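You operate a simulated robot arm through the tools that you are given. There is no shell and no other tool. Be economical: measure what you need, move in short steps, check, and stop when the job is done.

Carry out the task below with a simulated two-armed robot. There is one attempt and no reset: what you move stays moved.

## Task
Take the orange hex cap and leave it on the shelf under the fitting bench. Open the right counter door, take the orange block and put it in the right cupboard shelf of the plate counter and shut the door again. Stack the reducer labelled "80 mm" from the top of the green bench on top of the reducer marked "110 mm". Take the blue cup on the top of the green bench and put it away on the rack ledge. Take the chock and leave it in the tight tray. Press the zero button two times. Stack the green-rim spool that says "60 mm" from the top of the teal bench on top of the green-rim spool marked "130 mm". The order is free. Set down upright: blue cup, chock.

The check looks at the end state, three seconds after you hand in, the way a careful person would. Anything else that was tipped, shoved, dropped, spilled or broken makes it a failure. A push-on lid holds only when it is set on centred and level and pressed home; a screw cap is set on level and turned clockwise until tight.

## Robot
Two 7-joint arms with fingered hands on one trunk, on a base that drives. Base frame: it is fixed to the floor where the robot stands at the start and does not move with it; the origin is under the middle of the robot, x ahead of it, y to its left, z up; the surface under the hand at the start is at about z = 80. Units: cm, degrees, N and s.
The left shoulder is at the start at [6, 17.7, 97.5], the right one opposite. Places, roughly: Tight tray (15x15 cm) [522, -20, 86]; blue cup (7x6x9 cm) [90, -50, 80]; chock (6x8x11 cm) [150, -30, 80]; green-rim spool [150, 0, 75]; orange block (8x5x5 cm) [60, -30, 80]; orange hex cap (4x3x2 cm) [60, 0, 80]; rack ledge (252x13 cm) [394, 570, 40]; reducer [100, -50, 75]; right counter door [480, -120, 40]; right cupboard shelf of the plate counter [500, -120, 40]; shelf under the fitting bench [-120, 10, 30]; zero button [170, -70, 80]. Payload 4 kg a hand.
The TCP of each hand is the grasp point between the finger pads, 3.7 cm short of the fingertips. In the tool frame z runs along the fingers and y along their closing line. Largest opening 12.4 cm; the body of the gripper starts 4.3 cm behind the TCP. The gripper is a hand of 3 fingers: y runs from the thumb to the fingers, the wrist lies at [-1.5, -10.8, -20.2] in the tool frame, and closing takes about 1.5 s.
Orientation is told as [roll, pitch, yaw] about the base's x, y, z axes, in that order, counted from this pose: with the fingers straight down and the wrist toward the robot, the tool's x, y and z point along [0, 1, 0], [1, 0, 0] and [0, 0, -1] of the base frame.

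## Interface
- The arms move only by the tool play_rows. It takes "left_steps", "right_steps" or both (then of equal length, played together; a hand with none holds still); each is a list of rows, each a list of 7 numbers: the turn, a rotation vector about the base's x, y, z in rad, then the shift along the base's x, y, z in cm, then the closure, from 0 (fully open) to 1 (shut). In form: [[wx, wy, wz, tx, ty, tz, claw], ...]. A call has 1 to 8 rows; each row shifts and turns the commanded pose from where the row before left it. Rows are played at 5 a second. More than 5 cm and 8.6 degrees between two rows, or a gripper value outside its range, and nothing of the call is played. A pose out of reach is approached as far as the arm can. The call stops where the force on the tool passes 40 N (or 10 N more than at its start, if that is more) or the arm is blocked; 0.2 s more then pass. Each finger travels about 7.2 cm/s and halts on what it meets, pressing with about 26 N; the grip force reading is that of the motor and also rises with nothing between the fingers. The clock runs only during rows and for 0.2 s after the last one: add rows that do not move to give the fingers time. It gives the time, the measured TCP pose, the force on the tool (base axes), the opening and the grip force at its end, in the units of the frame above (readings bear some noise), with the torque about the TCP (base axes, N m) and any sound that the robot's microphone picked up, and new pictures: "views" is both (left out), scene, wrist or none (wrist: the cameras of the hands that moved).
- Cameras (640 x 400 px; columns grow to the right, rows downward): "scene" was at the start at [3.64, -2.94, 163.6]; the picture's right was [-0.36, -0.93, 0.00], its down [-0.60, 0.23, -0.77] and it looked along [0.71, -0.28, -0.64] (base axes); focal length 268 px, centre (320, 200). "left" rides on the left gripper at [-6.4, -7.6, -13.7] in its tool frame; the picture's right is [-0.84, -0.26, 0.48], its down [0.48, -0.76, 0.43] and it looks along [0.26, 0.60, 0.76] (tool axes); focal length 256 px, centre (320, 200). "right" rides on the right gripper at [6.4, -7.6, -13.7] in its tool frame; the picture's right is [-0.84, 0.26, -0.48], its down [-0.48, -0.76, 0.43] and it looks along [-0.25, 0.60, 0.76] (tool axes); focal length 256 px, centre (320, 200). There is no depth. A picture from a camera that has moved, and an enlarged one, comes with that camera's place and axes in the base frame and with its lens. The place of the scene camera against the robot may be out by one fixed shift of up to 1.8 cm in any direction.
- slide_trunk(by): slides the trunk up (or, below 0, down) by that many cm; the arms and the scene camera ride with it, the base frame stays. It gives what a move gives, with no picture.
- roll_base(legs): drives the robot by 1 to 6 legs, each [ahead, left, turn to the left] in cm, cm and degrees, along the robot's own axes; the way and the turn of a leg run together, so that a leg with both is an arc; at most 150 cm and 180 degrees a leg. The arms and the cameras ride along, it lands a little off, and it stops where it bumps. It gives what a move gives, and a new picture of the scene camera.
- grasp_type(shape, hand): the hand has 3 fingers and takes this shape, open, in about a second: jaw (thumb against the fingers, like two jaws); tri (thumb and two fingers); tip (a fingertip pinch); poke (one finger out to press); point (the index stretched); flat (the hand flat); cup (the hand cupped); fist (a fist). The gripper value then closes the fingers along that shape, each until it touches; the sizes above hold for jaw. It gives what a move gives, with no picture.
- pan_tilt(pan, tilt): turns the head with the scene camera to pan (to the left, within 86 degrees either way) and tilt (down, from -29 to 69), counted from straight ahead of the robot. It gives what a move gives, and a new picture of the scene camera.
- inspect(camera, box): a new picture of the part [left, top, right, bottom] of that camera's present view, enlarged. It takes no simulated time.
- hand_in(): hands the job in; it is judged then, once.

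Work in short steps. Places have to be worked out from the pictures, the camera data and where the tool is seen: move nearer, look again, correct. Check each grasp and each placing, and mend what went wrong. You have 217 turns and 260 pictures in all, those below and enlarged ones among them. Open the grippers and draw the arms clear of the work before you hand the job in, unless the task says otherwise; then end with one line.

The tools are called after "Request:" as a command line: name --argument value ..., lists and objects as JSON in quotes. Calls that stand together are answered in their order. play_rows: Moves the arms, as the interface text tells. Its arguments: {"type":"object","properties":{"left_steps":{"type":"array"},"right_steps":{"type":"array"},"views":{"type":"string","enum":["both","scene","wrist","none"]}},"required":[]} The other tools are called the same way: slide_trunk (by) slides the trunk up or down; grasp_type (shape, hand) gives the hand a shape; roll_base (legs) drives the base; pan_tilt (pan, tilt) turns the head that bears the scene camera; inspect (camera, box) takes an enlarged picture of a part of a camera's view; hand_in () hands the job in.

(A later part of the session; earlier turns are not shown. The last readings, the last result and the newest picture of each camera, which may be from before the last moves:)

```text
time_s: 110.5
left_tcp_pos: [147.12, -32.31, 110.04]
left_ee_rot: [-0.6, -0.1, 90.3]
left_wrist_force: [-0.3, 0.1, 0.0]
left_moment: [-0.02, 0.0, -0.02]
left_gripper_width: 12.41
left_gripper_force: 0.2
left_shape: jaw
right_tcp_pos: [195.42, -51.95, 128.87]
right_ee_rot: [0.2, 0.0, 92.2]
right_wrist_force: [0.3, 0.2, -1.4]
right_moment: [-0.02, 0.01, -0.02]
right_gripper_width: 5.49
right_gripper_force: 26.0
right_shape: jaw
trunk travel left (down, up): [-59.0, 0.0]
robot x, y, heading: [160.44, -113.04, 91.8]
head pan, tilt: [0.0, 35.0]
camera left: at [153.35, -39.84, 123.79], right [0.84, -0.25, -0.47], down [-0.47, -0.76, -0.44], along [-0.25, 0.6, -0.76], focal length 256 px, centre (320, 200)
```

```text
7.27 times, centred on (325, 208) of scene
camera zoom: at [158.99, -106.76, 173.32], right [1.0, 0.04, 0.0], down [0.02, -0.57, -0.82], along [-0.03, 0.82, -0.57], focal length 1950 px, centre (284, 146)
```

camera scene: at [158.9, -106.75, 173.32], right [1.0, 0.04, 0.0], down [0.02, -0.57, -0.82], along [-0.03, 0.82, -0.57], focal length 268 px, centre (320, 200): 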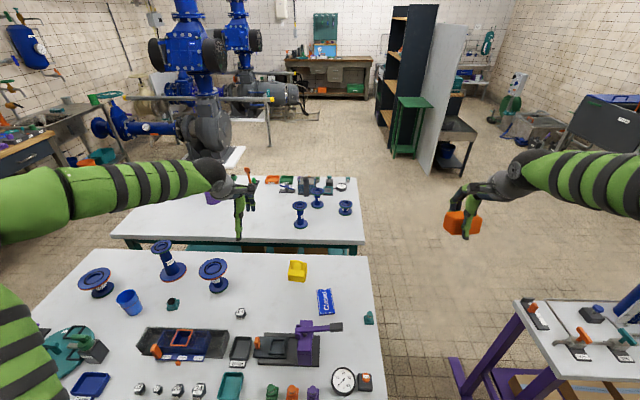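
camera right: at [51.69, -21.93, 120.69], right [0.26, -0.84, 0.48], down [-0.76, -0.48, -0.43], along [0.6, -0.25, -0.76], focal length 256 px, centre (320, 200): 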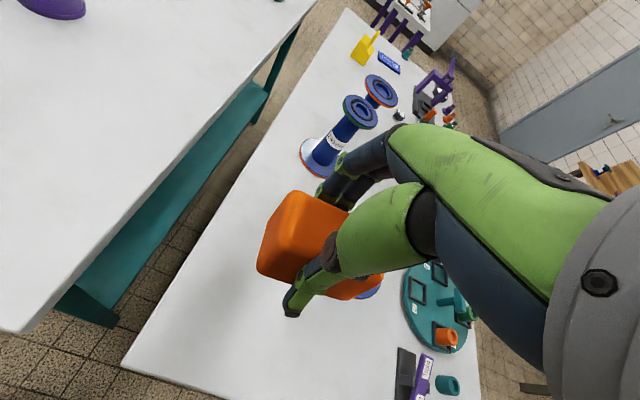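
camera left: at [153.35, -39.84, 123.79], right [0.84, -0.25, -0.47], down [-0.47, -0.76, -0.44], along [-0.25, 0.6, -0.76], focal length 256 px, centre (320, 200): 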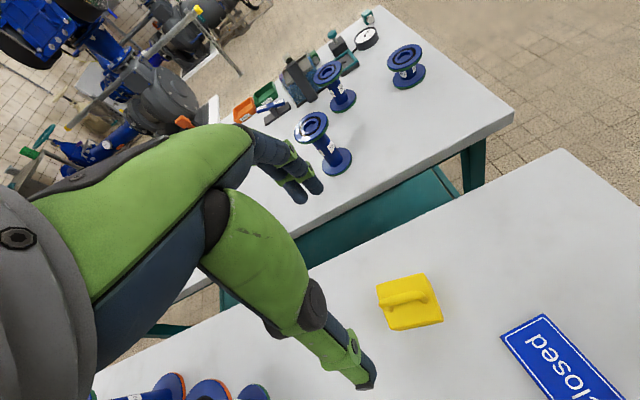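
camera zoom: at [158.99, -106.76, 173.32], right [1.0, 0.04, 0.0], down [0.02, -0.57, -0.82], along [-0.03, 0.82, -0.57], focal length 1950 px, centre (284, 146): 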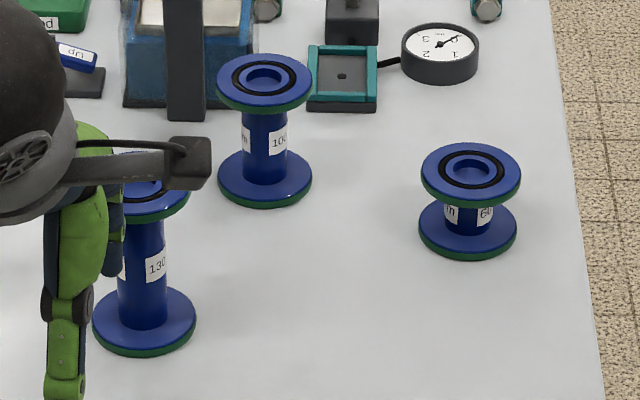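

The chock's handle is at about (149.1, -32.3), running nearly along x. I go over it and lower part way.

Request:
play_rows --left_steps '[[0, 0, -0.07, 0.9, 0, -3, 0], [0, 0, 0, 1, 0, -3, 0], [0, 0, 0, 0, 0, -3, 0], [0, 0, 0, 0, 0, -2, 0]]' --views "wrist"

Request:
inspect --camera "scene" --box '[240, 200, 360, 300]'

```text
time_s: 111.5
left_tcp_pos: [149.01, -32.33, 99.07]
left_ee_rot: [-0.8, -0.1, 86.2]
left_wrist_force: [-0.4, -0.1, -0.4]
left_moment: [0.02, -0.02, -0.02]
left_gripper_width: 12.4
left_gripper_force: 0.1
left_shape: jaw
right_tcp_pos: [195.48, -52.24, 128.96]
right_ee_rot: [0.1, 0.1, 92.1]
right_wrist_force: [0.2, 0.3, -2.4]
right_moment: [-0.05, 0.03, -0.03]
right_gripper_width: 5.5
right_gripper_force: 25.7
right_shape: jaw
trunk travel left (down, up): [-59.0, 0.0]
robot x, y, heading: [160.71, -112.69, 92.1]
head pan, tilt: [0.0, 35.0]
camera left: at [154.66, -40.32, 112.82], right [0.83, -0.31, -0.47], down [-0.53, -0.73, -0.44], along [-0.2, 0.61, -0.76], focal length 256 px, centre (320, 200)
```

left: 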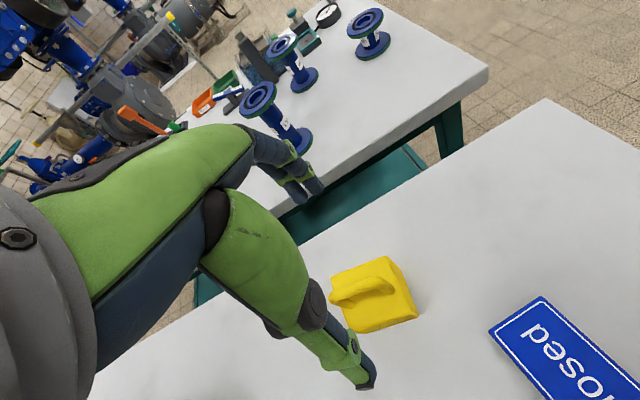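

```text
4.00 times, centred on (300, 250) of scene
camera zoom: at [158.92, -106.88, 173.33], right [1.0, 0.04, 0.0], down [0.02, -0.57, -0.82], along [-0.03, 0.82, -0.57], focal length 1073 px, centre (400, 0)
```

zoom: 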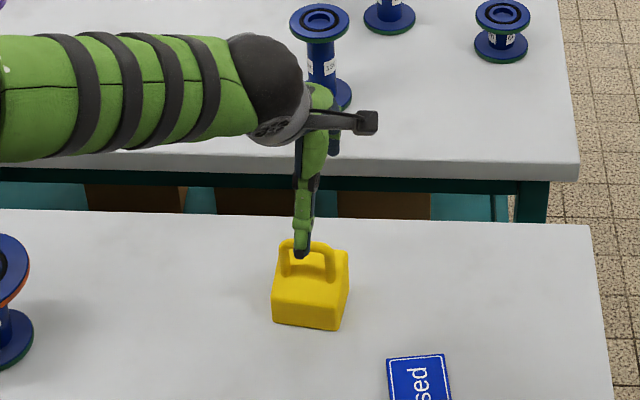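

I'll grip the body itself (firmer), with the handle between the fingers. Shifting -0.8 in y and lowering to z ≈ 87.8.

Request:
play_rows --left_steps '[[0, 0, 0, 0, -0.8, -3, 0], [0, 0, 0, 0, 0, -3, 0], [0, 0, 0, 0, 0, -3, 0], [0, 0, 0, 0, 0, -2.2, 0], [0, 0, 0, 0, 0, 0, 0]]' --views "wrist"

```text
time_s: 112.7
left_tcp_pos: [149.11, -33.25, 87.97]
left_ee_rot: [-0.8, -0.2, 86.2]
left_wrist_force: [-0.4, 0.5, -0.2]
left_moment: [-0.03, -0.01, -0.02]
left_gripper_width: 12.37
left_gripper_force: 0.1
left_shape: jaw
right_tcp_pos: [195.38, -52.23, 129.03]
right_ee_rot: [0.1, 0.1, 92.2]
right_wrist_force: [0.3, 0.1, -1.4]
right_moment: [-0.03, -0.02, -0.04]
right_gripper_width: 5.49
right_gripper_force: 26.1
right_shape: jaw
trunk travel left (down, up): [-59.0, 0.0]
robot x, y, heading: [160.38, -112.87, 92.3]
head pan, tilt: [0.0, 35.0]
camera left: at [154.69, -41.3, 101.54], right [0.83, -0.31, -0.47], down [-0.53, -0.73, -0.44], along [-0.2, 0.61, -0.76], focal length 256 px, centre (320, 200)
```

left: 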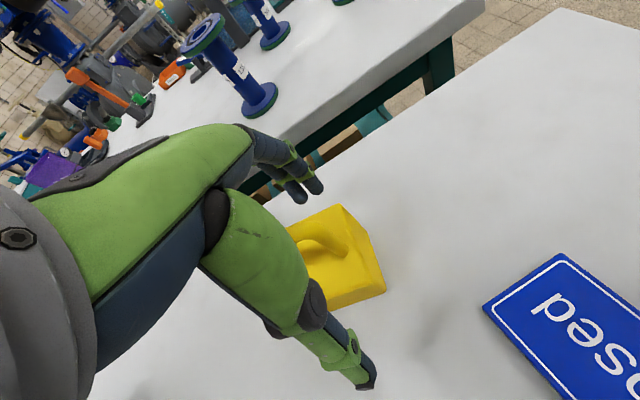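

Request:
play_rows --left_steps '[[0, 0, 0, 0, 0, 0, 0.3], [0, 0, 0, 0, 0, 0, 0.6], [0, 0, 0, 0, 0, 0, 0.9], [0, 0, 0, 0, 0, 0, 1], [0, 0, 0, 0, 0, 0, 1], [0, 0, 0, 0, 0, 0, 1], [0, 0, 0, 0, 0, 0, 1], [0, 0, 0, 0, 0, 0, 1]]' --views "wrist"

```text
time_s: 114.5
left_tcp_pos: [148.94, -33.28, 87.97]
left_ee_rot: [-0.8, -0.3, 86.1]
left_wrist_force: [-0.3, 0.5, 3.2]
left_moment: [0.26, -0.04, -0.04]
left_gripper_width: 5.11
left_gripper_force: 25.7
left_shape: jaw
right_tcp_pos: [195.59, -52.22, 129.01]
right_ee_rot: [0.1, 0.0, 92.1]
right_wrist_force: [-0.3, 0.0, -1.6]
right_moment: [-0.01, 0.03, -0.01]
right_gripper_width: 5.51
right_gripper_force: 25.5
right_shape: jaw
trunk travel left (down, up): [-59.0, 0.0]
robot x, y, heading: [160.49, -112.98, 92.1]
head pan, tilt: [0.0, 35.0]
camera left: at [154.7, -41.3, 101.57], right [0.83, -0.31, -0.47], down [-0.53, -0.73, -0.44], along [-0.2, 0.61, -0.76], focal length 256 px, centre (320, 200)
```

left: 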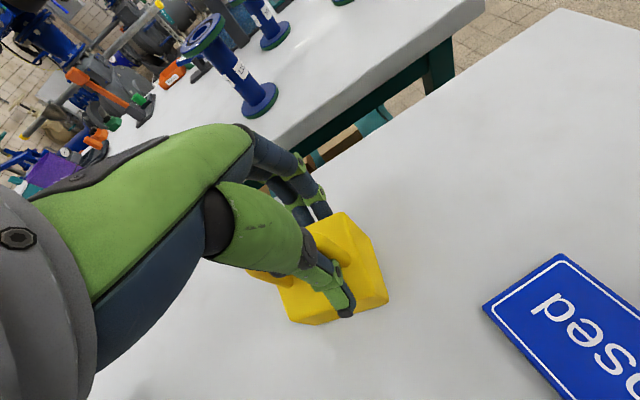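

Grip closed on the body. I lift and check.

Request:
play_rows --left_steps '[[0, 0, 0, 0, 0, 2, 1], [0, 0, 0, 0, 0, 4, 1], [0, 0, 0, 0, 0, 4, 1], [0, 0, 0, 0, 0, 4, 1], [0, 0, 0, 0, 0, 5, 1], [0, 0, 0, 0, 0, 5, 1], [0, 0, 0, 0, 0, 5, 1], [0, 0, 0, 0, 0, 5, 1]]'

```text
time_s: 116.2
left_tcp_pos: [149.02, -33.28, 122.03]
left_ee_rot: [-0.7, -0.1, 86.2]
left_wrist_force: [-0.3, -0.7, -4.0]
left_moment: [-0.01, -0.04, -0.02]
left_gripper_width: 4.99
left_gripper_force: 26.1
left_shape: jaw
right_tcp_pos: [195.41, -52.23, 128.98]
right_ee_rot: [0.2, 0.0, 92.1]
right_wrist_force: [-0.9, -0.2, -1.6]
right_moment: [-0.04, 0.01, 0.01]
right_gripper_width: 5.49
right_gripper_force: 25.9
right_shape: jaw
trunk travel left (down, up): [-59.0, 0.0]
robot x, y, heading: [160.58, -112.74, 92.0]
head pan, tilt: [0.0, 35.0]
camera scene: at [158.92, -106.92, 173.32], right [1.0, 0.04, 0.0], down [0.02, -0.57, -0.82], along [-0.03, 0.82, -0.57], focal length 268 px, centre (320, 200)
camera left: at [154.73, -41.33, 135.77], right [0.83, -0.31, -0.47], down [-0.53, -0.73, -0.44], along [-0.2, 0.61, -0.76], focal length 256 px, centre (320, 200)
```

scene: 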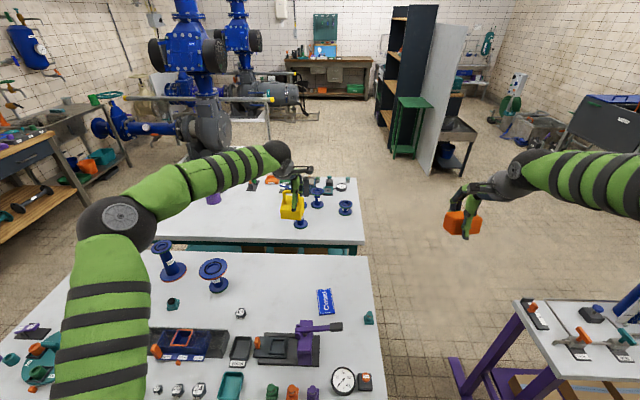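
left: 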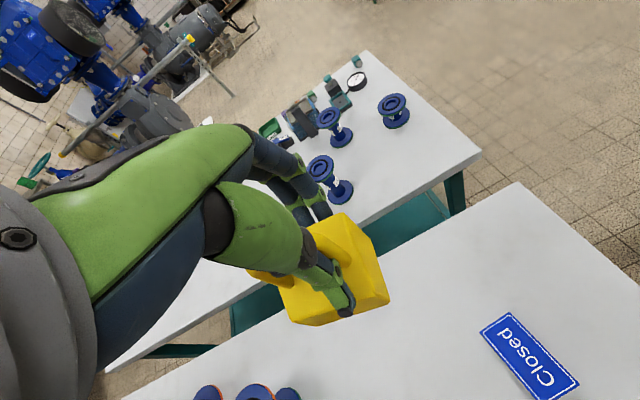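

Chock is held firmly. Now I back off, turn toward the counters and drive along the corridor.

Request:
roll_base --legs '[[-37, 0, 0], [0, 0, -92], [130, 0, 0], [100, 0, 0]]'

```text
time_s: 133.6
left_tcp_pos: [474.84, -152.19, 121.99]
left_ee_rot: [-0.8, -0.1, -8.2]
left_wrist_force: [-0.4, -0.2, -4.6]
left_moment: [-0.05, 0.03, -0.03]
left_gripper_width: 4.94
left_gripper_force: 25.7
left_shape: jaw
right_tcp_pos: [452.6, -196.97, 128.94]
right_ee_rot: [0.0, 0.1, -2.3]
right_wrist_force: [-0.6, 0.2, -2.1]
right_moment: [0.02, 0.03, 0.01]
right_gripper_width: 5.42
right_gripper_force: 25.6
right_shape: jaw
trunk travel left (down, up): [-59.0, 0.0]
robot x, y, heading: [394.39, -157.11, -2.1]
head pan, tilt: [0.0, 35.0]
camera scene: at [399.27, -157.49, 173.32], right [-0.04, -1.0, 0.0], down [-0.57, 0.02, -0.82], along [0.82, -0.03, -0.57], focal length 268 px, centre (320, 200)
```

scene: 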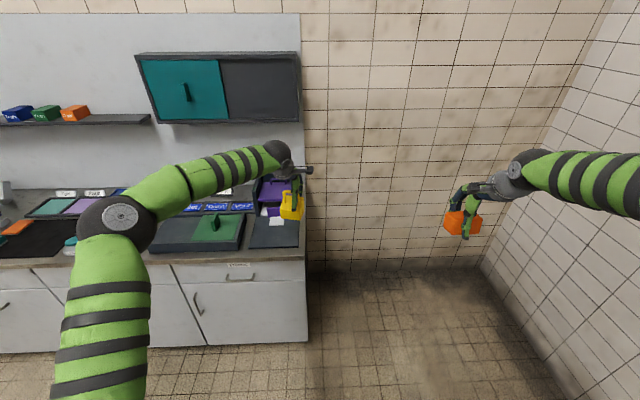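

The counter front is around x ≈ 480; the right door handle is about (478, -102, 61). First I strafe left to find the tight tray for the chock.

Request:
roll_base --legs '[[0, 108, 0], [15, 0, 2]]'

```text
time_s: 140.1
left_tcp_pos: [493.44, -40.63, 121.92]
left_ee_rot: [-0.8, -0.1, -5.6]
left_wrist_force: [0.3, -0.5, -4.6]
left_moment: [-0.05, 0.02, -0.02]
left_gripper_width: 4.94
left_gripper_force: 26.3
left_shape: jaw
right_tcp_pos: [473.07, -86.35, 128.85]
right_ee_rot: [0.1, 0.2, 0.3]
right_wrist_force: [0.8, -0.4, -2.3]
right_moment: [0.01, 0.03, 0.0]
right_gripper_width: 5.44
right_gripper_force: 26.4
right_shape: jaw
trunk travel left (down, up): [-59.0, 0.0]
robot x, y, heading: [413.39, -49.39, 0.3]
head pan, tilt: [0.0, 35.0]
camera scene: at [418.06, -49.25, 173.31], right [0.01, -1.0, 0.0], down [-0.57, 0.0, -0.82], along [0.82, 0.0, -0.57], focal length 268 px, centre (320, 200)
```

scene: 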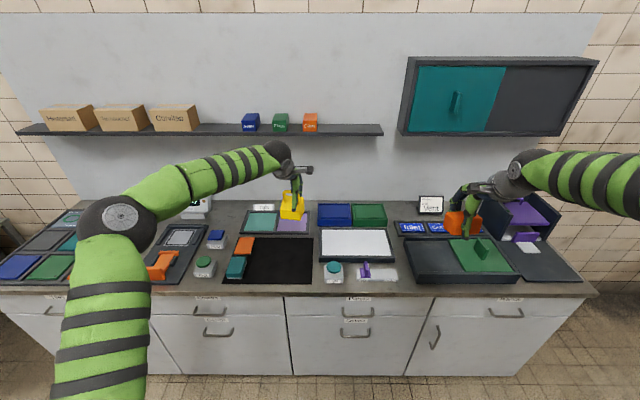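

I zoom in to read the tray labels near (522, -20).

Request:
inspect --camera "scene" --box '[220, 180, 420, 300]'

Request:
inspect --camera "left" --box '[200, 0, 640, 400]'

```text
3.20 times, centred on (320, 240) of scene
camera zoom: at [418.06, -49.25, 173.31], right [0.01, -1.0, 0.0], down [-0.57, 0.0, -0.82], along [0.82, 0.0, -0.57], focal length 858 px, centre (320, 72)
```

zoom: 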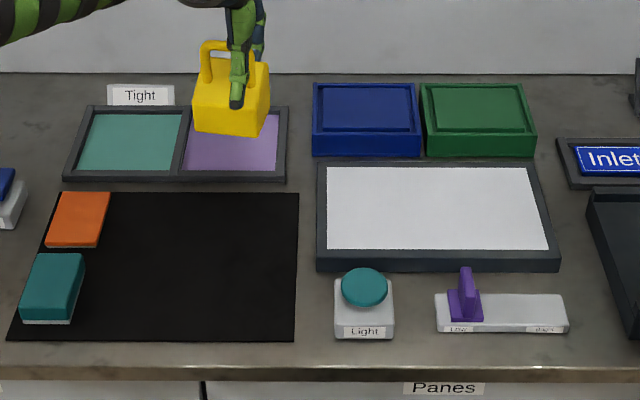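

```text
1.00 times, centred on (420, 200) of left (not enlarged: the box is as wide or as high as the picture)
camera zoom: at [485.27, -46.02, 135.6], right [-0.34, -0.82, -0.47], down [-0.71, 0.55, -0.44], along [0.62, 0.19, -0.76], focal length 256 px, centre (220, 200)
```

zoom: 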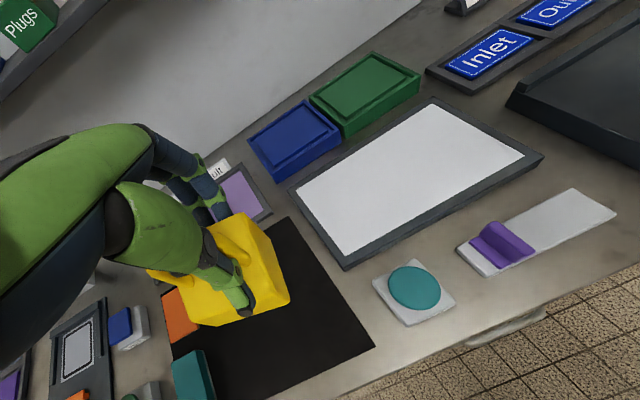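

"Tight" is the left (teal) tray, at about (522.5, -19.5). I lower/retract both hands a bit, then drive closer.

Request:
play_rows --left_steps '[[0, 0, 0, -4, 0, -2, 1], [0, 0, 0, -4, 0, -2, 1], [0, 0, 0, -4, 0, -3, 1], [0, 0, 0, 0, 2, -3, 1], [0, 0, 0, 0, 0, 0, 1]]' --right_steps '[[0, 0, 0, -2, 0, -2, 1], [0, 0, 0, -2, 0, -2, 1], [0, 0, 0, -2, 0, -2, 1], [0, 0, 0, 0, 0, -2, 1], [0, 0, 0, 0, 0, -2, 1]]' --views "none"

Request:
roll_base --legs '[[32, 0, 0]]'

```text
time_s: 141.3
left_tcp_pos: [481.25, -38.53, 111.86]
left_ee_rot: [-0.8, -0.2, -5.6]
left_wrist_force: [-0.2, -1.0, -3.5]
left_moment: [-0.02, 0.0, 0.03]
left_gripper_width: 4.89
left_gripper_force: 25.8
left_shape: jaw
right_tcp_pos: [466.82, -86.46, 119.1]
right_ee_rot: [0.0, 0.0, 0.3]
right_wrist_force: [-0.5, -0.4, -1.9]
right_moment: [0.03, 0.04, 0.01]
right_gripper_width: 5.43
right_gripper_force: 25.8
right_shape: jaw
trunk travel left (down, up): [-59.0, 0.0]
robot x, y, heading: [413.52, -49.76, 0.1]
head pan, tilt: [0.0, 35.0]
```

```text
time_s: 143.5
left_tcp_pos: [513.02, -38.39, 111.88]
left_ee_rot: [-0.8, -0.1, -5.6]
left_wrist_force: [0.3, -0.3, -3.1]
left_moment: [-0.03, 0.07, -0.02]
left_gripper_width: 4.92
left_gripper_force: 26.3
left_shape: jaw
right_tcp_pos: [498.95, -86.14, 118.8]
right_ee_rot: [0.1, 0.0, 0.6]
right_wrist_force: [0.2, 0.6, -2.3]
right_moment: [0.01, 0.01, -0.03]
right_gripper_width: 5.44
right_gripper_force: 25.8
right_shape: jaw
trunk travel left (down, up): [-59.0, 0.0]
robot x, y, heading: [445.19, -49.51, 0.6]
head pan, tilt: [0.0, 35.0]
camera scene: at [449.84, -49.05, 173.32], right [0.01, -1.0, 0.0], down [-0.57, 0.0, -0.82], along [0.82, 0.01, -0.57], focal length 268 px, centre (320, 200)
```

scene: 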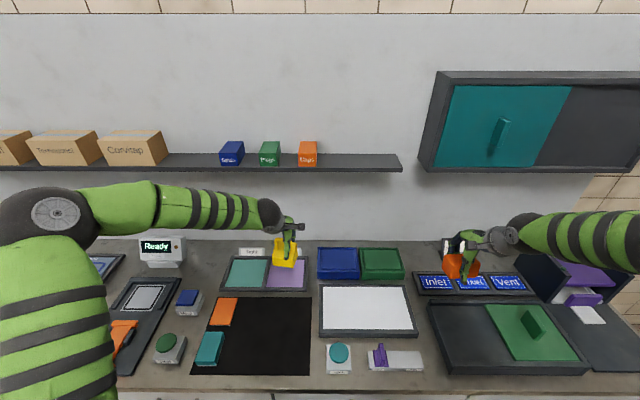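

Request:
play_rows --left_steps '[[0, 0, 0.05, 1.9, 3.8, -1.6, 1], [0, 0, 0.05, 1.9, 3.8, -1.6, 1], [0, 0, 0, 1.9, 3.8, -1.6, 1], [0, 0, 0, 1.9, 3.8, -1.6, 1], [0, 0, 0, 1.9, 3.8, -1.6, 1], [0, 0, 0, 0, 0, 0, 1]]'

```text
time_s: 144.9
left_tcp_pos: [522.45, -19.23, 104.07]
left_ee_rot: [-0.8, -0.3, 0.2]
left_wrist_force: [-0.3, -0.3, -3.6]
left_moment: [-0.01, 0.0, 0.02]
left_gripper_width: 4.87
left_gripper_force: 25.4
left_shape: jaw
right_tcp_pos: [498.72, -86.19, 118.91]
right_ee_rot: [0.2, 0.1, 0.4]
right_wrist_force: [-0.2, -0.8, -3.0]
right_moment: [0.01, 0.02, 0.0]
right_gripper_width: 5.45
right_gripper_force: 26.1
right_shape: jaw
trunk travel left (down, up): [-59.0, 0.0]
robot x, y, heading: [444.97, -49.04, 0.2]
head pan, tilt: [0.0, 35.0]
camera scene: at [449.66, -49.13, 173.33], right [0.01, -1.0, 0.0], down [-0.57, 0.0, -0.82], along [0.82, 0.01, -0.57], focal length 268 px, centre (320, 200)
camera left: at [514.86, -25.45, 117.72], right [-0.25, -0.84, -0.47], down [-0.76, 0.47, -0.44], along [0.6, 0.25, -0.76], focal length 256 px, centre (320, 200)
```

scene: 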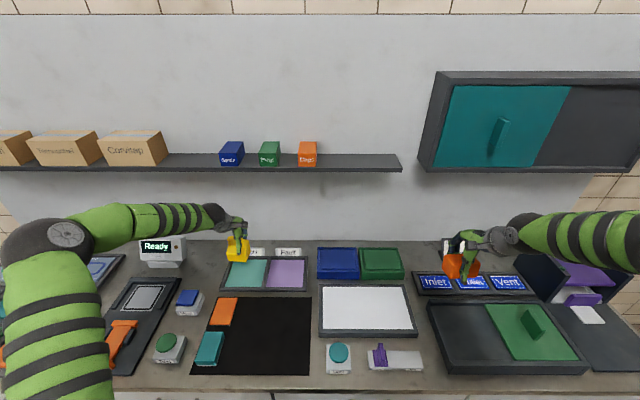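
left: 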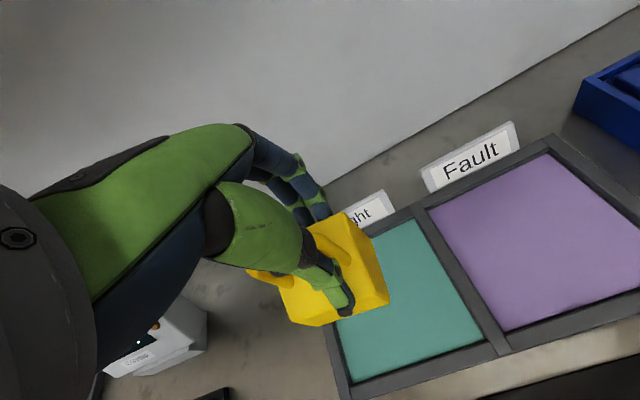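

Tray inner corners compute to a center of (522.6, -19.0), right under the chock. Lowering to contact.

Request:
play_rows --left_steps '[[0, 0, 0, 0.1, 0.2, -3, 1], [0, 0, 0, 0, 0, -3, 1], [0, 0, 0, 0, 0, -2.5, 1], [0, 0, 0, 0, 0, -0.6, 1], [0, 0, 0, 0, 0, -0.5, 1], [0, 0, 0, 0, 0, 0, 1]]' --views "wrist"

```text
time_s: 146.3
left_tcp_pos: [522.61, -19.0, 94.52]
left_ee_rot: [-0.8, -0.3, 0.2]
left_wrist_force: [-2.7, -1.2, 7.0]
left_moment: [0.08, -0.13, 0.05]
left_gripper_width: 4.88
left_gripper_force: 26.2
left_shape: jaw
right_tcp_pos: [498.8, -86.06, 119.03]
right_ee_rot: [0.1, 0.1, 0.4]
right_wrist_force: [-0.5, 0.0, -1.5]
right_moment: [0.02, -0.01, 0.0]
right_gripper_width: 5.42
right_gripper_force: 26.3
right_shape: jaw
trunk travel left (down, up): [-59.0, 0.0]
robot x, y, heading: [444.96, -49.42, 0.4]
head pan, tilt: [0.0, 35.0]
camera left: at [514.98, -25.26, 108.24], right [-0.25, -0.85, -0.47], down [-0.76, 0.47, -0.45], along [0.6, 0.25, -0.76], focal length 256 px, centre (320, 200)
```

left: 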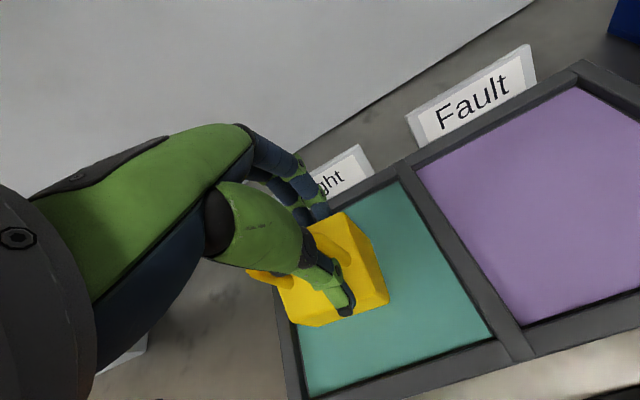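

Request:
inspect --camera "scene" --box '[190, 210, 320, 310]'

```text
4.00 times, centred on (255, 260) of scene
camera zoom: at [449.57, -49.07, 173.35], right [0.01, -1.0, 0.0], down [-0.57, 0.0, -0.82], along [0.82, 0.01, -0.57], focal length 1073 px, centre (580, -40)
```

zoom: 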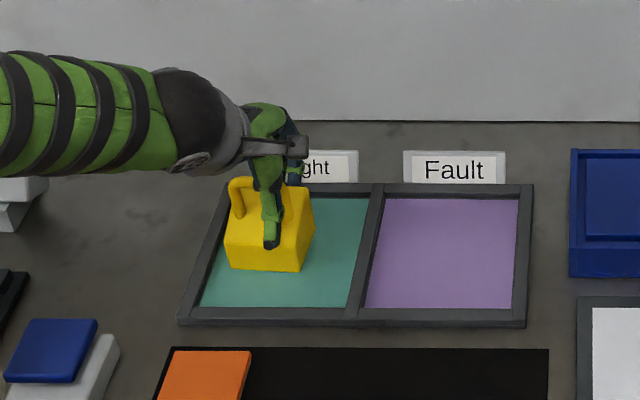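

It's in the tray but ~2 cm left of center; I lift slightly, shift right 1.7 cm, and set down.

Request:
play_rows --left_steps '[[0, 0, 0, 0, 0, 1.2, 1], [0, 0, 0, 0.3, -1.7, 0, 1], [0, 0, 0, 0, 0, -0.6, 1], [0, 0, 0, 0, 0, -0.4, 1], [0, 0, 0, 0, 0, 0, 1]]' --views "none"

Request:
inspect --camera "scene" --box '[190, 210, 320, 310]'

```text
time_s: 147.5
left_tcp_pos: [522.84, -20.76, 94.67]
left_ee_rot: [-0.8, -0.2, 0.1]
left_wrist_force: [-1.4, 1.1, 4.3]
left_moment: [0.07, -0.12, 0.02]
left_gripper_width: 4.87
left_gripper_force: 25.7
left_shape: jaw
right_tcp_pos: [498.69, -86.22, 119.01]
right_ee_rot: [0.1, 0.0, 0.3]
right_wrist_force: [0.2, -1.3, -2.0]
right_moment: [0.03, -0.01, 0.01]
right_gripper_width: 5.43
right_gripper_force: 26.4
right_shape: jaw
trunk travel left (down, up): [-59.0, 0.0]
robot x, y, heading: [445.04, -49.1, 0.5]
head pan, tilt: [0.0, 35.0]
```

```text
4.00 times, centred on (255, 260) of scene
camera zoom: at [449.61, -49.05, 173.34], right [0.01, -1.0, 0.0], down [-0.57, 0.0, -0.82], along [0.82, 0.01, -0.57], focal length 1073 px, centre (580, -40)
```

zoom: 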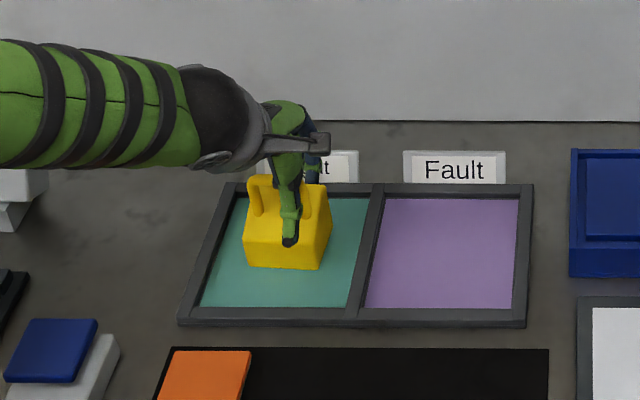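

Well placed. I open and lift away straight up.

Request:
play_rows --left_steps '[[0, 0, 0, 0, 0, -0.1, 0.8], [0, 0, 0, 0, 0, 0, 0.5], [0, 0, 0, 0, 0, 0, 0.2], [0, 0, 0, 0, 0, 0, 0], [0, 0, 0, 0, 0, 0, 0], [0, 0, 0, 0, 0, 3, 0], [0, 0, 0, 0, 0, 5, 0], [0, 0, 0, 0, 0, 5, 0]]'

```text
time_s: 149.3
left_tcp_pos: [522.95, -21.16, 107.89]
left_ee_rot: [-0.8, 0.0, 0.2]
left_wrist_force: [-0.5, -0.9, 0.0]
left_moment: [0.02, 0.01, 0.03]
left_gripper_width: 12.37
left_gripper_force: 0.0
left_shape: jaw
right_tcp_pos: [498.84, -86.15, 118.99]
right_ee_rot: [0.1, 0.1, 0.4]
right_wrist_force: [-0.1, 0.1, -1.6]
right_moment: [-0.01, 0.02, 0.01]
right_gripper_width: 5.44
right_gripper_force: 25.9
right_shape: jaw
trunk travel left (down, up): [-59.0, 0.0]
robot x, y, heading: [444.97, -49.22, -0.0]
head pan, tilt: [0.0, 35.0]
camera scene: at [449.6, -49.06, 173.32], right [0.01, -1.0, 0.0], down [-0.57, 0.0, -0.82], along [0.82, 0.01, -0.57], focal length 268 px, centre (320, 200)
camera left: at [515.35, -27.37, 121.46], right [-0.25, -0.84, -0.47], down [-0.76, 0.47, -0.44], along [0.6, 0.25, -0.76], focal length 256 px, centre (320, 200)
```

scene: 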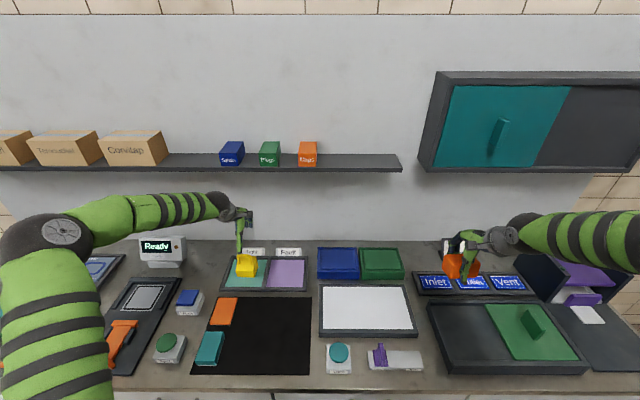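
left: 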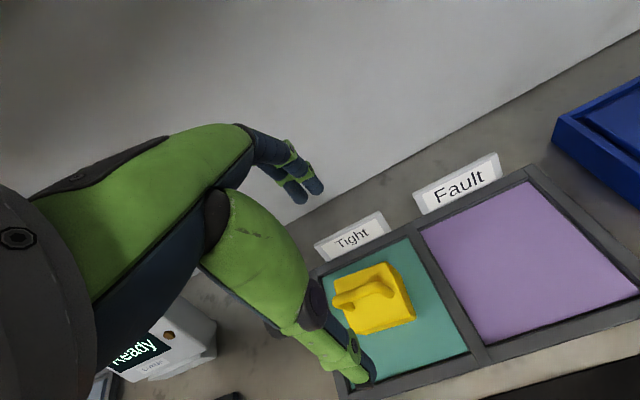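

Chock stands upright in the Tight tray. For the right-hinged door the right hand is best suited, so I'll park the block temporarily on the empty black mat at about (497, -37).

Request:
play_rows --left_steps '[[0, 0, 0, -4, 0, 3, 0], [0, 0, 0, -4, 0, 3, 0], [0, 0, 0, -4, 0, 3, 0], [0, 0, 0, -4, 0, 3, 0]]' --views "none"

Request:
roll_base --legs '[[0, 28, 0]]'

Request:
play_rows --right_steps '[[0, 0, 0, 0, 4, -1.5, 1], [0, 0, 0, 0, 4, -1.5, 1], [0, 0, 0, 0, 4, -1.5, 1], [0, 0, 0, 0, 4, -1.5, 1], [0, 0, 0, 0, 4, -1.5, 1]]'

```text
time_s: 150.3
left_tcp_pos: [506.88, -20.86, 119.44]
left_ee_rot: [-0.7, -0.1, 0.2]
left_wrist_force: [-0.4, -0.2, 0.1]
left_moment: [0.01, -0.01, 0.02]
left_gripper_width: 12.35
left_gripper_force: 0.1
left_shape: jaw
right_tcp_pos: [498.67, -86.08, 119.0]
right_ee_rot: [0.1, 0.0, 0.4]
right_wrist_force: [0.6, -0.1, -2.2]
right_moment: [0.01, 0.04, -0.01]
right_gripper_width: 5.4
right_gripper_force: 25.8
right_shape: jaw
trunk travel left (down, up): [-59.0, 0.0]
robot x, y, heading: [445.13, -49.36, 0.6]
head pan, tilt: [0.0, 35.0]
```

```text
time_s: 152.2
left_tcp_pos: [506.76, 7.35, 119.35]
left_ee_rot: [-0.7, -0.1, 0.2]
left_wrist_force: [-0.4, 0.0, -0.7]
left_moment: [-0.03, 0.01, -0.01]
left_gripper_width: 12.37
left_gripper_force: 0.0
left_shape: jaw
right_tcp_pos: [498.58, -58.1, 119.09]
right_ee_rot: [0.0, 0.0, 0.4]
right_wrist_force: [0.3, 1.0, -1.6]
right_moment: [-0.01, 0.03, -0.01]
right_gripper_width: 5.41
right_gripper_force: 25.7
right_shape: jaw
trunk travel left (down, up): [-59.0, 0.0]
robot x, y, heading: [444.91, -21.35, 0.6]
head pan, tilt: [0.0, 35.0]
camera scene: at [449.49, -20.91, 173.33], right [0.01, -1.0, 0.0], down [-0.57, 0.0, -0.82], along [0.82, 0.0, -0.57], focal length 268 px, centre (320, 200)
```

scene: 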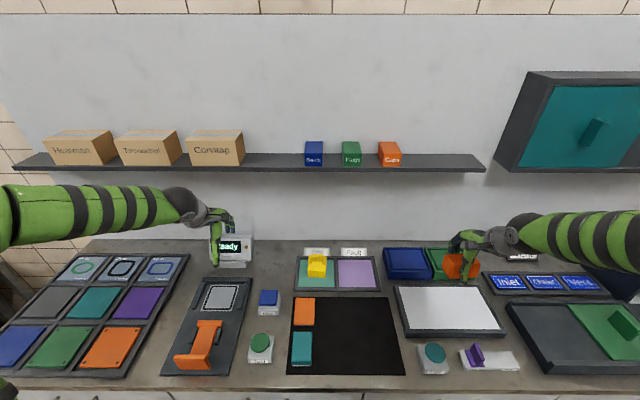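

```text
time_s: 153.4
left_tcp_pos: [506.86, 7.19, 119.29]
left_ee_rot: [-0.7, -0.1, 0.2]
left_wrist_force: [-0.6, -0.7, 0.4]
left_moment: [-0.04, -0.02, 0.02]
left_gripper_width: 12.37
left_gripper_force: 0.1
left_shape: jaw
right_tcp_pos: [498.67, -38.26, 111.41]
right_ee_rot: [0.0, 0.2, 0.5]
right_wrist_force: [0.8, -0.8, -2.6]
right_moment: [-0.02, 0.02, 0.02]
right_gripper_width: 5.44
right_gripper_force: 25.8
right_shape: jaw
trunk travel left (down, up): [-59.0, 0.0]
robot x, y, heading: [445.03, -21.35, 0.3]
head pan, tilt: [0.0, 35.0]
camera scene: at [449.58, -20.95, 173.32], right [0.01, -1.0, 0.0], down [-0.57, 0.0, -0.82], along [0.82, 0.0, -0.57], focal length 268 px, centre (320, 200)
camera right: at [490.92, -31.99, 125.16], right [0.26, -0.84, 0.48], down [-0.76, -0.49, -0.43], along [0.6, -0.25, -0.76], focal length 256 px, centre (320, 200)
```

scene: 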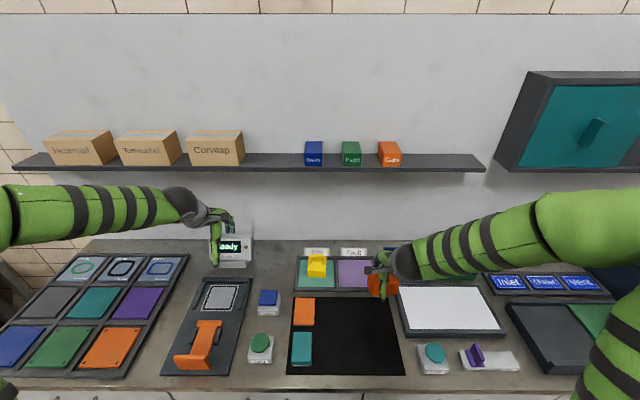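
right: 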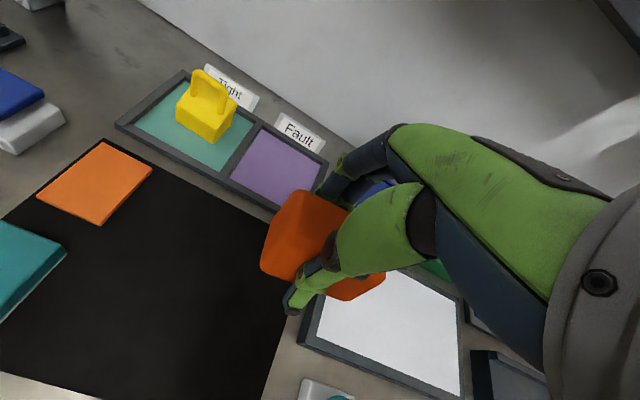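

Mat is clear below. I shift 2 cm left and lower the block onto the mat.

Request:
play_rows --right_steps '[[0, 0, 0, 0, 1, -4.5, 1], [0, 0, 0, 0, 1, -4.5, 1], [0, 0, 0, 0, 0, -4.5, 1], [0, 0, 0, 0, 0, -4.5, 1], [0, 0, 0, 0, 0, -1.3, 1], [0, 0, 0, 0, 0, -0.6, 1], [0, 0, 0, 0, 0, -0.5, 1], [0, 0, 0, 0, 0, -0.4, 1]]' --views "none"

```text
time_s: 155.2
left_tcp_pos: [506.51, 7.07, 119.66]
left_ee_rot: [-0.7, -0.2, 0.2]
left_wrist_force: [-1.3, -1.0, -0.1]
left_moment: [0.0, 0.01, -0.02]
left_gripper_width: 12.38
left_gripper_force: 0.0
left_shape: jaw
right_tcp_pos: [498.6, -36.1, 91.24]
right_ee_rot: [0.0, -0.4, 0.4]
right_wrist_force: [-4.0, -3.3, 34.7]
right_moment: [0.0, -0.91, 0.03]
right_gripper_width: 5.68
right_gripper_force: 26.2
right_shape: jaw
trunk travel left (down, up): [-59.0, 0.0]
robot x, y, heading: [445.26, -21.1, 0.3]
head pan, tilt: [0.0, 35.0]
```

Block is on the mat (35 N contact). I ease up slightly, open and lift.

Request:
play_rows --right_steps '[[0, 0, 0, 0, 0, 0.5, 0.9], [0, 0, 0, 0, 0, 0, 0.6], [0, 0, 0, 0, 0, 0, 0.3], [0, 0, 0, 0, 0, 0, 0], [0, 0, 0, 0, 0, 0, 0], [0, 0, 0, 0, 0, 4, 0], [0, 0, 0, 0, 0, 5, 0], [0, 0, 0, 0, 0, 5, 0]]' --views "wrist"

```text
time_s: 157.0
left_tcp_pos: [506.8, 7.25, 119.44]
left_ee_rot: [-0.7, -0.3, 0.3]
left_wrist_force: [-0.3, -0.5, 0.3]
left_moment: [0.02, 0.0, 0.03]
left_gripper_width: 12.37
left_gripper_force: 0.0
left_shape: jaw
right_tcp_pos: [498.4, -36.11, 105.44]
right_ee_rot: [0.1, 0.1, 0.4]
right_wrist_force: [-0.4, -0.8, 0.4]
right_moment: [0.01, -0.02, 0.01]
right_gripper_width: 12.38
right_gripper_force: 0.1
right_shape: jaw
trunk travel left (down, up): [-59.0, 0.0]
robot x, y, heading: [444.73, -21.36, 0.6]
head pan, tilt: [0.0, 35.0]
camera right: at [490.7, -29.83, 119.11], right [0.26, -0.84, 0.48], down [-0.76, -0.49, -0.43], along [0.6, -0.25, -0.76], focal length 256 px, centre (320, 200)
```

right: 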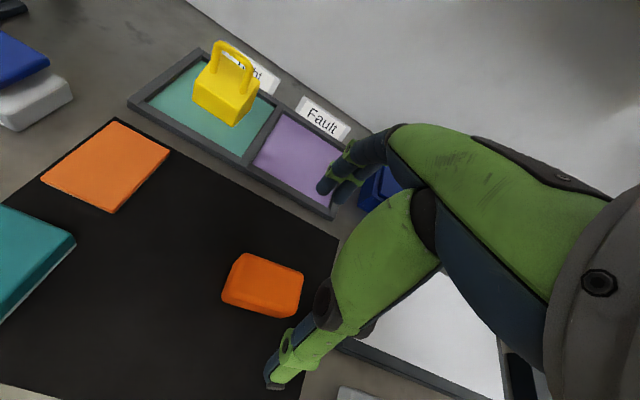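

Block parked. I back off from the counter and move in front-left of the right door.

Request:
roll_base --legs '[[-45, 0, 0], [0, -54, 0]]'

Request:
slide_trunk --by -35

Request:
pan_tilt --pan -25 --tilt 35

```text
time_s: 162.4
left_tcp_pos: [462.95, -47.03, 119.36]
left_ee_rot: [-0.7, -0.2, 0.0]
left_wrist_force: [0.3, -0.3, 0.6]
left_moment: [0.0, -0.01, 0.01]
left_gripper_width: 12.39
left_gripper_force: 0.2
left_shape: jaw
right_tcp_pos: [454.48, -90.36, 105.23]
right_ee_rot: [0.1, 0.1, 0.2]
right_wrist_force: [-0.3, -0.4, 0.3]
right_moment: [0.02, -0.02, -0.01]
right_gripper_width: 12.37
right_gripper_force: 0.1
right_shape: jaw
trunk travel left (down, up): [-59.0, 0.0]
robot x, y, heading: [401.02, -75.23, 0.3]
head pan, tilt: [0.0, 35.0]
camera scene: at [405.41, -75.07, 173.33], right [0.0, -1.0, 0.0], down [-0.57, 0.0, -0.82], along [0.82, 0.0, -0.57], focal length 268 px, centre (320, 200)
```

scene: 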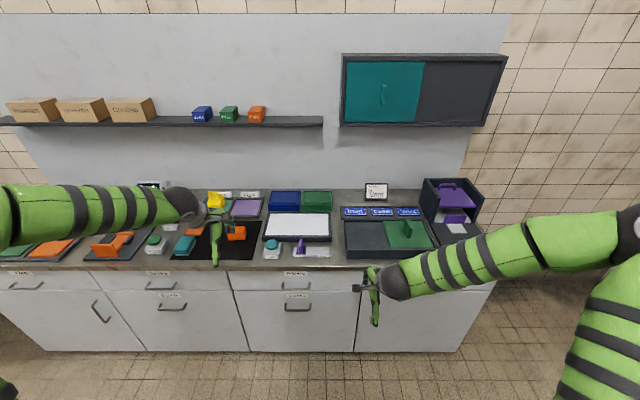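

```text
time_s: 165.8
left_tcp_pos: [462.79, -47.06, 84.51]
left_ee_rot: [-0.8, 0.0, 0.0]
left_wrist_force: [-0.5, 0.1, -0.9]
left_moment: [-0.01, -0.03, 0.02]
left_gripper_width: 12.38
left_gripper_force: 0.1
left_shape: jaw
right_tcp_pos: [454.41, -90.25, 70.35]
right_ee_rot: [0.1, 0.0, 0.1]
right_wrist_force: [0.4, -0.1, -0.6]
right_moment: [0.0, 0.01, -0.02]
right_gripper_width: 12.36
right_gripper_force: 0.0
right_shape: jaw
trunk travel left (down, up): [-24.0, 35.0]
robot x, y, heading: [401.02, -74.78, -0.0]
head pan, tilt: [0.0, 35.0]
```

```text
time_s: 166.7
left_tcp_pos: [462.77, -47.09, 84.48]
left_ee_rot: [-0.7, -0.1, 0.0]
left_wrist_force: [0.4, -0.2, -0.6]
left_moment: [-0.01, 0.02, 0.03]
left_gripper_width: 12.38
left_gripper_force: 0.2
left_shape: jaw
right_tcp_pos: [454.58, -90.34, 70.17]
right_ee_rot: [0.1, 0.1, 0.1]
right_wrist_force: [0.3, 0.3, 0.1]
right_moment: [-0.02, 0.02, -0.02]
right_gripper_width: 12.38
right_gripper_force: 0.0
right_shape: jaw
trunk travel left (down, up): [-24.0, 35.0]
robot x, y, heading: [400.94, -75.71, 0.1]
head pan, tilt: [-25.0, 35.0]
camera scene: at [404.59, -78.7, 138.33], right [-0.42, -0.91, 0.0], down [-0.52, 0.24, -0.82], along [0.74, -0.34, -0.57], focal length 268 px, centre (320, 200)
```

scene: 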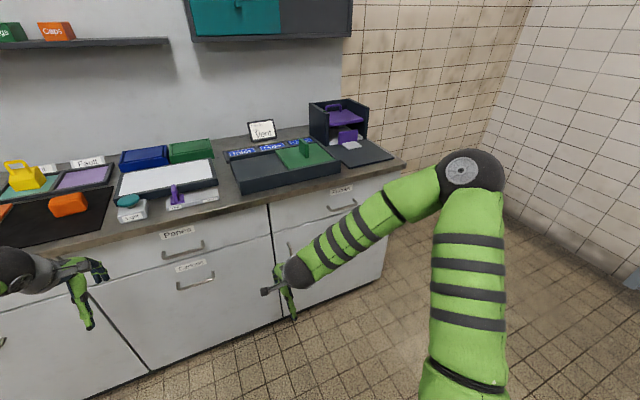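

Request:
inspect --camera "scene" --box '[250, 170, 410, 300]'

Request:
inspect --camera "right" --box '[0, 0, 640, 400]'

```text
3.08 times, centred on (330, 235) of scene
camera zoom: at [404.59, -78.7, 138.33], right [-0.42, -0.91, 0.0], down [-0.52, 0.24, -0.82], along [0.74, -0.34, -0.57], focal length 825 px, centre (289, 92)
```

zoom: 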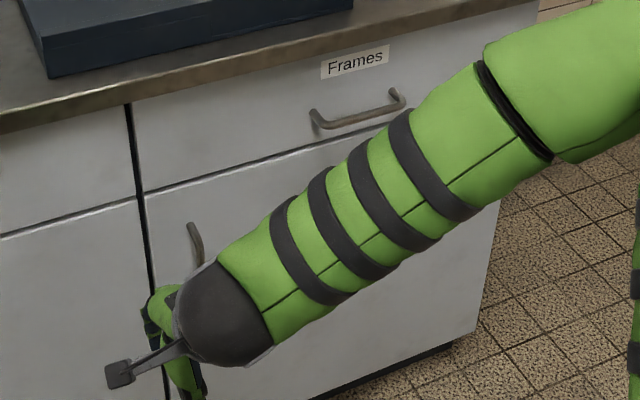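

```text
1.00 times, centred on (320, 200) of right (not enlarged: the box is as wide or as high as the picture)
camera zoom: at [446.7, -83.98, 84.06], right [0.26, -0.84, 0.48], down [-0.76, -0.48, -0.43], along [0.6, -0.25, -0.76], focal length 256 px, centre (320, 200)
```

zoom: 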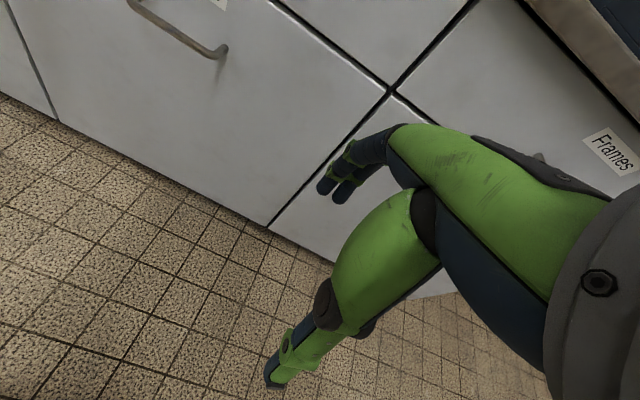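

I shift the right hand out of the line of sight to see the door handle fully.

Request:
play_rows --right_steps '[[0, 0, 0, -1, 4, -2, 0], [0, 0, 0, -1, 4, -2, 0], [0, 0, 0, -1, 4, -2, 0], [0, 0, 0, -1, 4, -2, 0], [0, 0, 0, 0, 4, -2, 0]]' --views "wrist"

Request:
inspect --camera "scene" --box '[230, 180, 390, 300]'

```text
time_s: 167.9
left_tcp_pos: [462.82, -47.13, 84.29]
left_ee_rot: [-0.8, -0.1, 0.0]
left_wrist_force: [-0.3, 1.1, 0.0]
left_moment: [-0.04, 0.0, -0.01]
left_gripper_width: 12.37
left_gripper_force: 0.0
left_shape: jaw
right_tcp_pos: [450.42, -70.27, 60.27]
right_ee_rot: [0.0, 0.1, 0.2]
right_wrist_force: [0.4, -0.2, 0.2]
right_moment: [-0.01, 0.03, 0.02]
right_gripper_width: 12.38
right_gripper_force: 0.0
right_shape: jaw
trunk travel left (down, up): [-24.0, 35.0]
robot x, y, heading: [400.98, -75.18, -0.0]
head pan, tilt: [-25.0, 35.0]
camera right: at [442.73, -63.98, 73.97], right [0.26, -0.84, 0.48], down [-0.76, -0.48, -0.43], along [0.6, -0.25, -0.76], focal length 256 px, centre (320, 200)
```

right: 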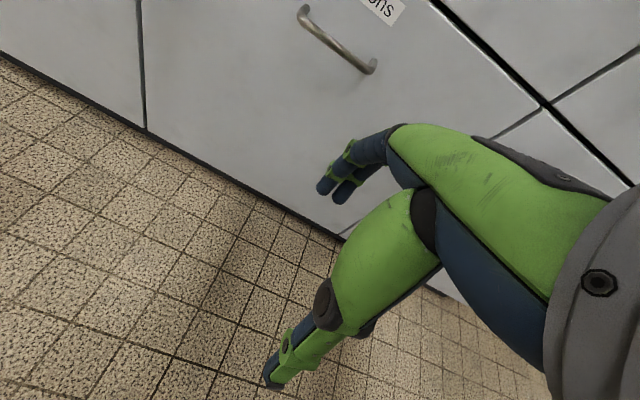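

```text
3.33 times, centred on (310, 240) of scene
camera zoom: at [404.58, -78.7, 138.33], right [-0.42, -0.91, 0.0], down [-0.52, 0.24, -0.82], along [0.74, -0.34, -0.57], focal length 894 px, centre (353, 67)
```

zoom: 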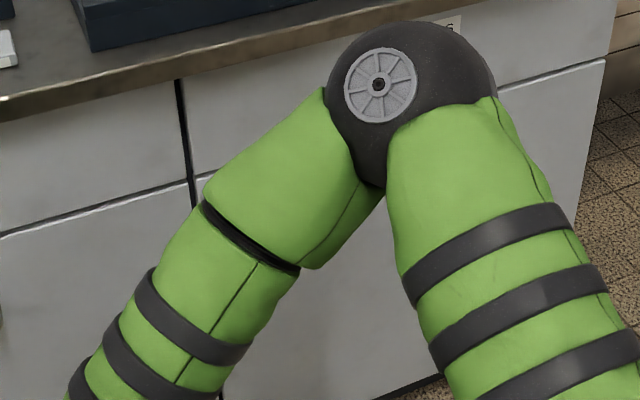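

Request:
play_rows --right_steps '[[0, 0, 0, 0, -5, 0, 0], [0, 0, 0, 0, -5, 0, 0], [0, 0, 0, 0, -5, 0, 0], [0, 0, 0, 0, -5, 0, 0], [0, 0, 0, 0, -5, 0, 0], [0, 0, 0, -1, -4.5, 0, 0], [0, 0, 0, -1, -4.5, 0, 0], [0, 0, 0, -1, -4.5, 0, 0]]' --views "none"

Request:
play_rows --right_steps '[[0, 0, 0, -1, -4.5, 0, 0], [0, 0, 0, -1, -4.5, 0, 0], [0, 0, 0, -1, -4.5, 0, 0], [0, 0, 0, -1, -4.5, 0, 0]]' --views "scene"

```text
time_s: 169.7
left_tcp_pos: [462.83, -46.98, 84.39]
left_ee_rot: [-0.8, -0.2, -0.1]
left_wrist_force: [0.0, 0.3, 0.5]
left_moment: [-0.03, -0.03, -0.04]
left_gripper_width: 12.38
left_gripper_force: 0.0
left_shape: jaw
right_tcp_pos: [447.5, -108.89, 60.31]
right_ee_rot: [0.2, 0.1, 0.3]
right_wrist_force: [0.3, -0.1, 0.4]
right_moment: [0.04, 0.0, 0.02]
right_gripper_width: 12.4
right_gripper_force: 0.1
right_shape: jaw
trunk travel left (down, up): [-24.0, 35.0]
robot x, y, heading: [400.87, -74.86, 0.2]
head pan, tilt: [-25.0, 35.0]
```

```text
time_s: 170.7
left_tcp_pos: [462.82, -46.92, 84.39]
left_ee_rot: [-0.8, -0.1, 0.0]
left_wrist_force: [-0.7, -1.0, 0.3]
left_moment: [0.01, -0.03, 0.04]
left_gripper_width: 12.36
left_gripper_force: 0.1
left_shape: jaw
right_tcp_pos: [443.68, -126.8, 60.49]
right_ee_rot: [0.1, 0.0, 0.2]
right_wrist_force: [-0.6, -0.5, -0.2]
right_moment: [0.0, 0.03, -0.03]
right_gripper_width: 12.39
right_gripper_force: 0.1
right_shape: jaw
trunk travel left (down, up): [-24.0, 35.0]
robot x, y, heading: [400.69, -75.18, -0.0]
head pan, tilt: [-25.0, 35.0]
camera scene: at [404.6, -78.7, 138.33], right [-0.42, -0.91, 0.0], down [-0.52, 0.24, -0.82], along [0.74, -0.34, -0.57], focal length 268 px, centre (320, 200)
```

scene: 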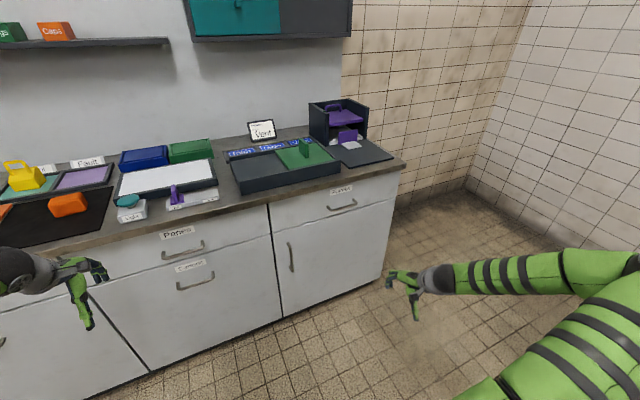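

Request:
inspect --camera "scene" --box '[255, 190, 410, 320]'

Request:
inspect --camera "right" --box '[0, 0, 400, 300]'

```text
3.08 times, centred on (332, 255) of scene
camera zoom: at [404.6, -78.7, 138.33], right [-0.42, -0.91, 0.0], down [-0.52, 0.24, -0.82], along [0.74, -0.34, -0.57], focal length 825 px, centre (282, 31)
```

zoom: 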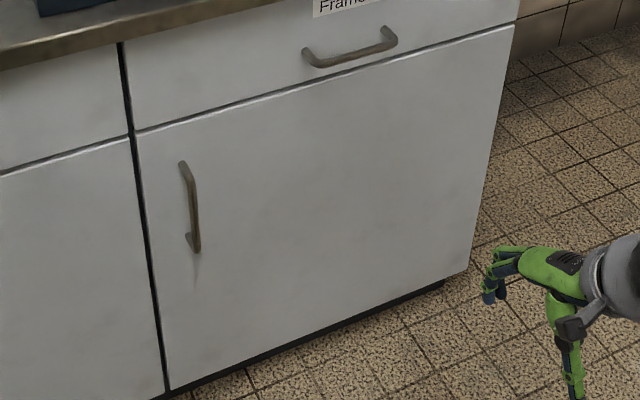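

```text
1.33 times, centred on (200, 150) of right
camera zoom: at [435.89, -120.47, 74.27], right [0.26, -0.84, 0.48], down [-0.76, -0.49, -0.43], along [0.6, -0.25, -0.76], focal length 341 px, centre (480, 267)
```

zoom: 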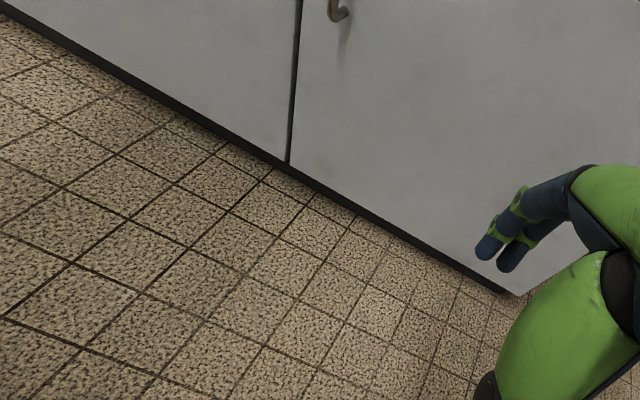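

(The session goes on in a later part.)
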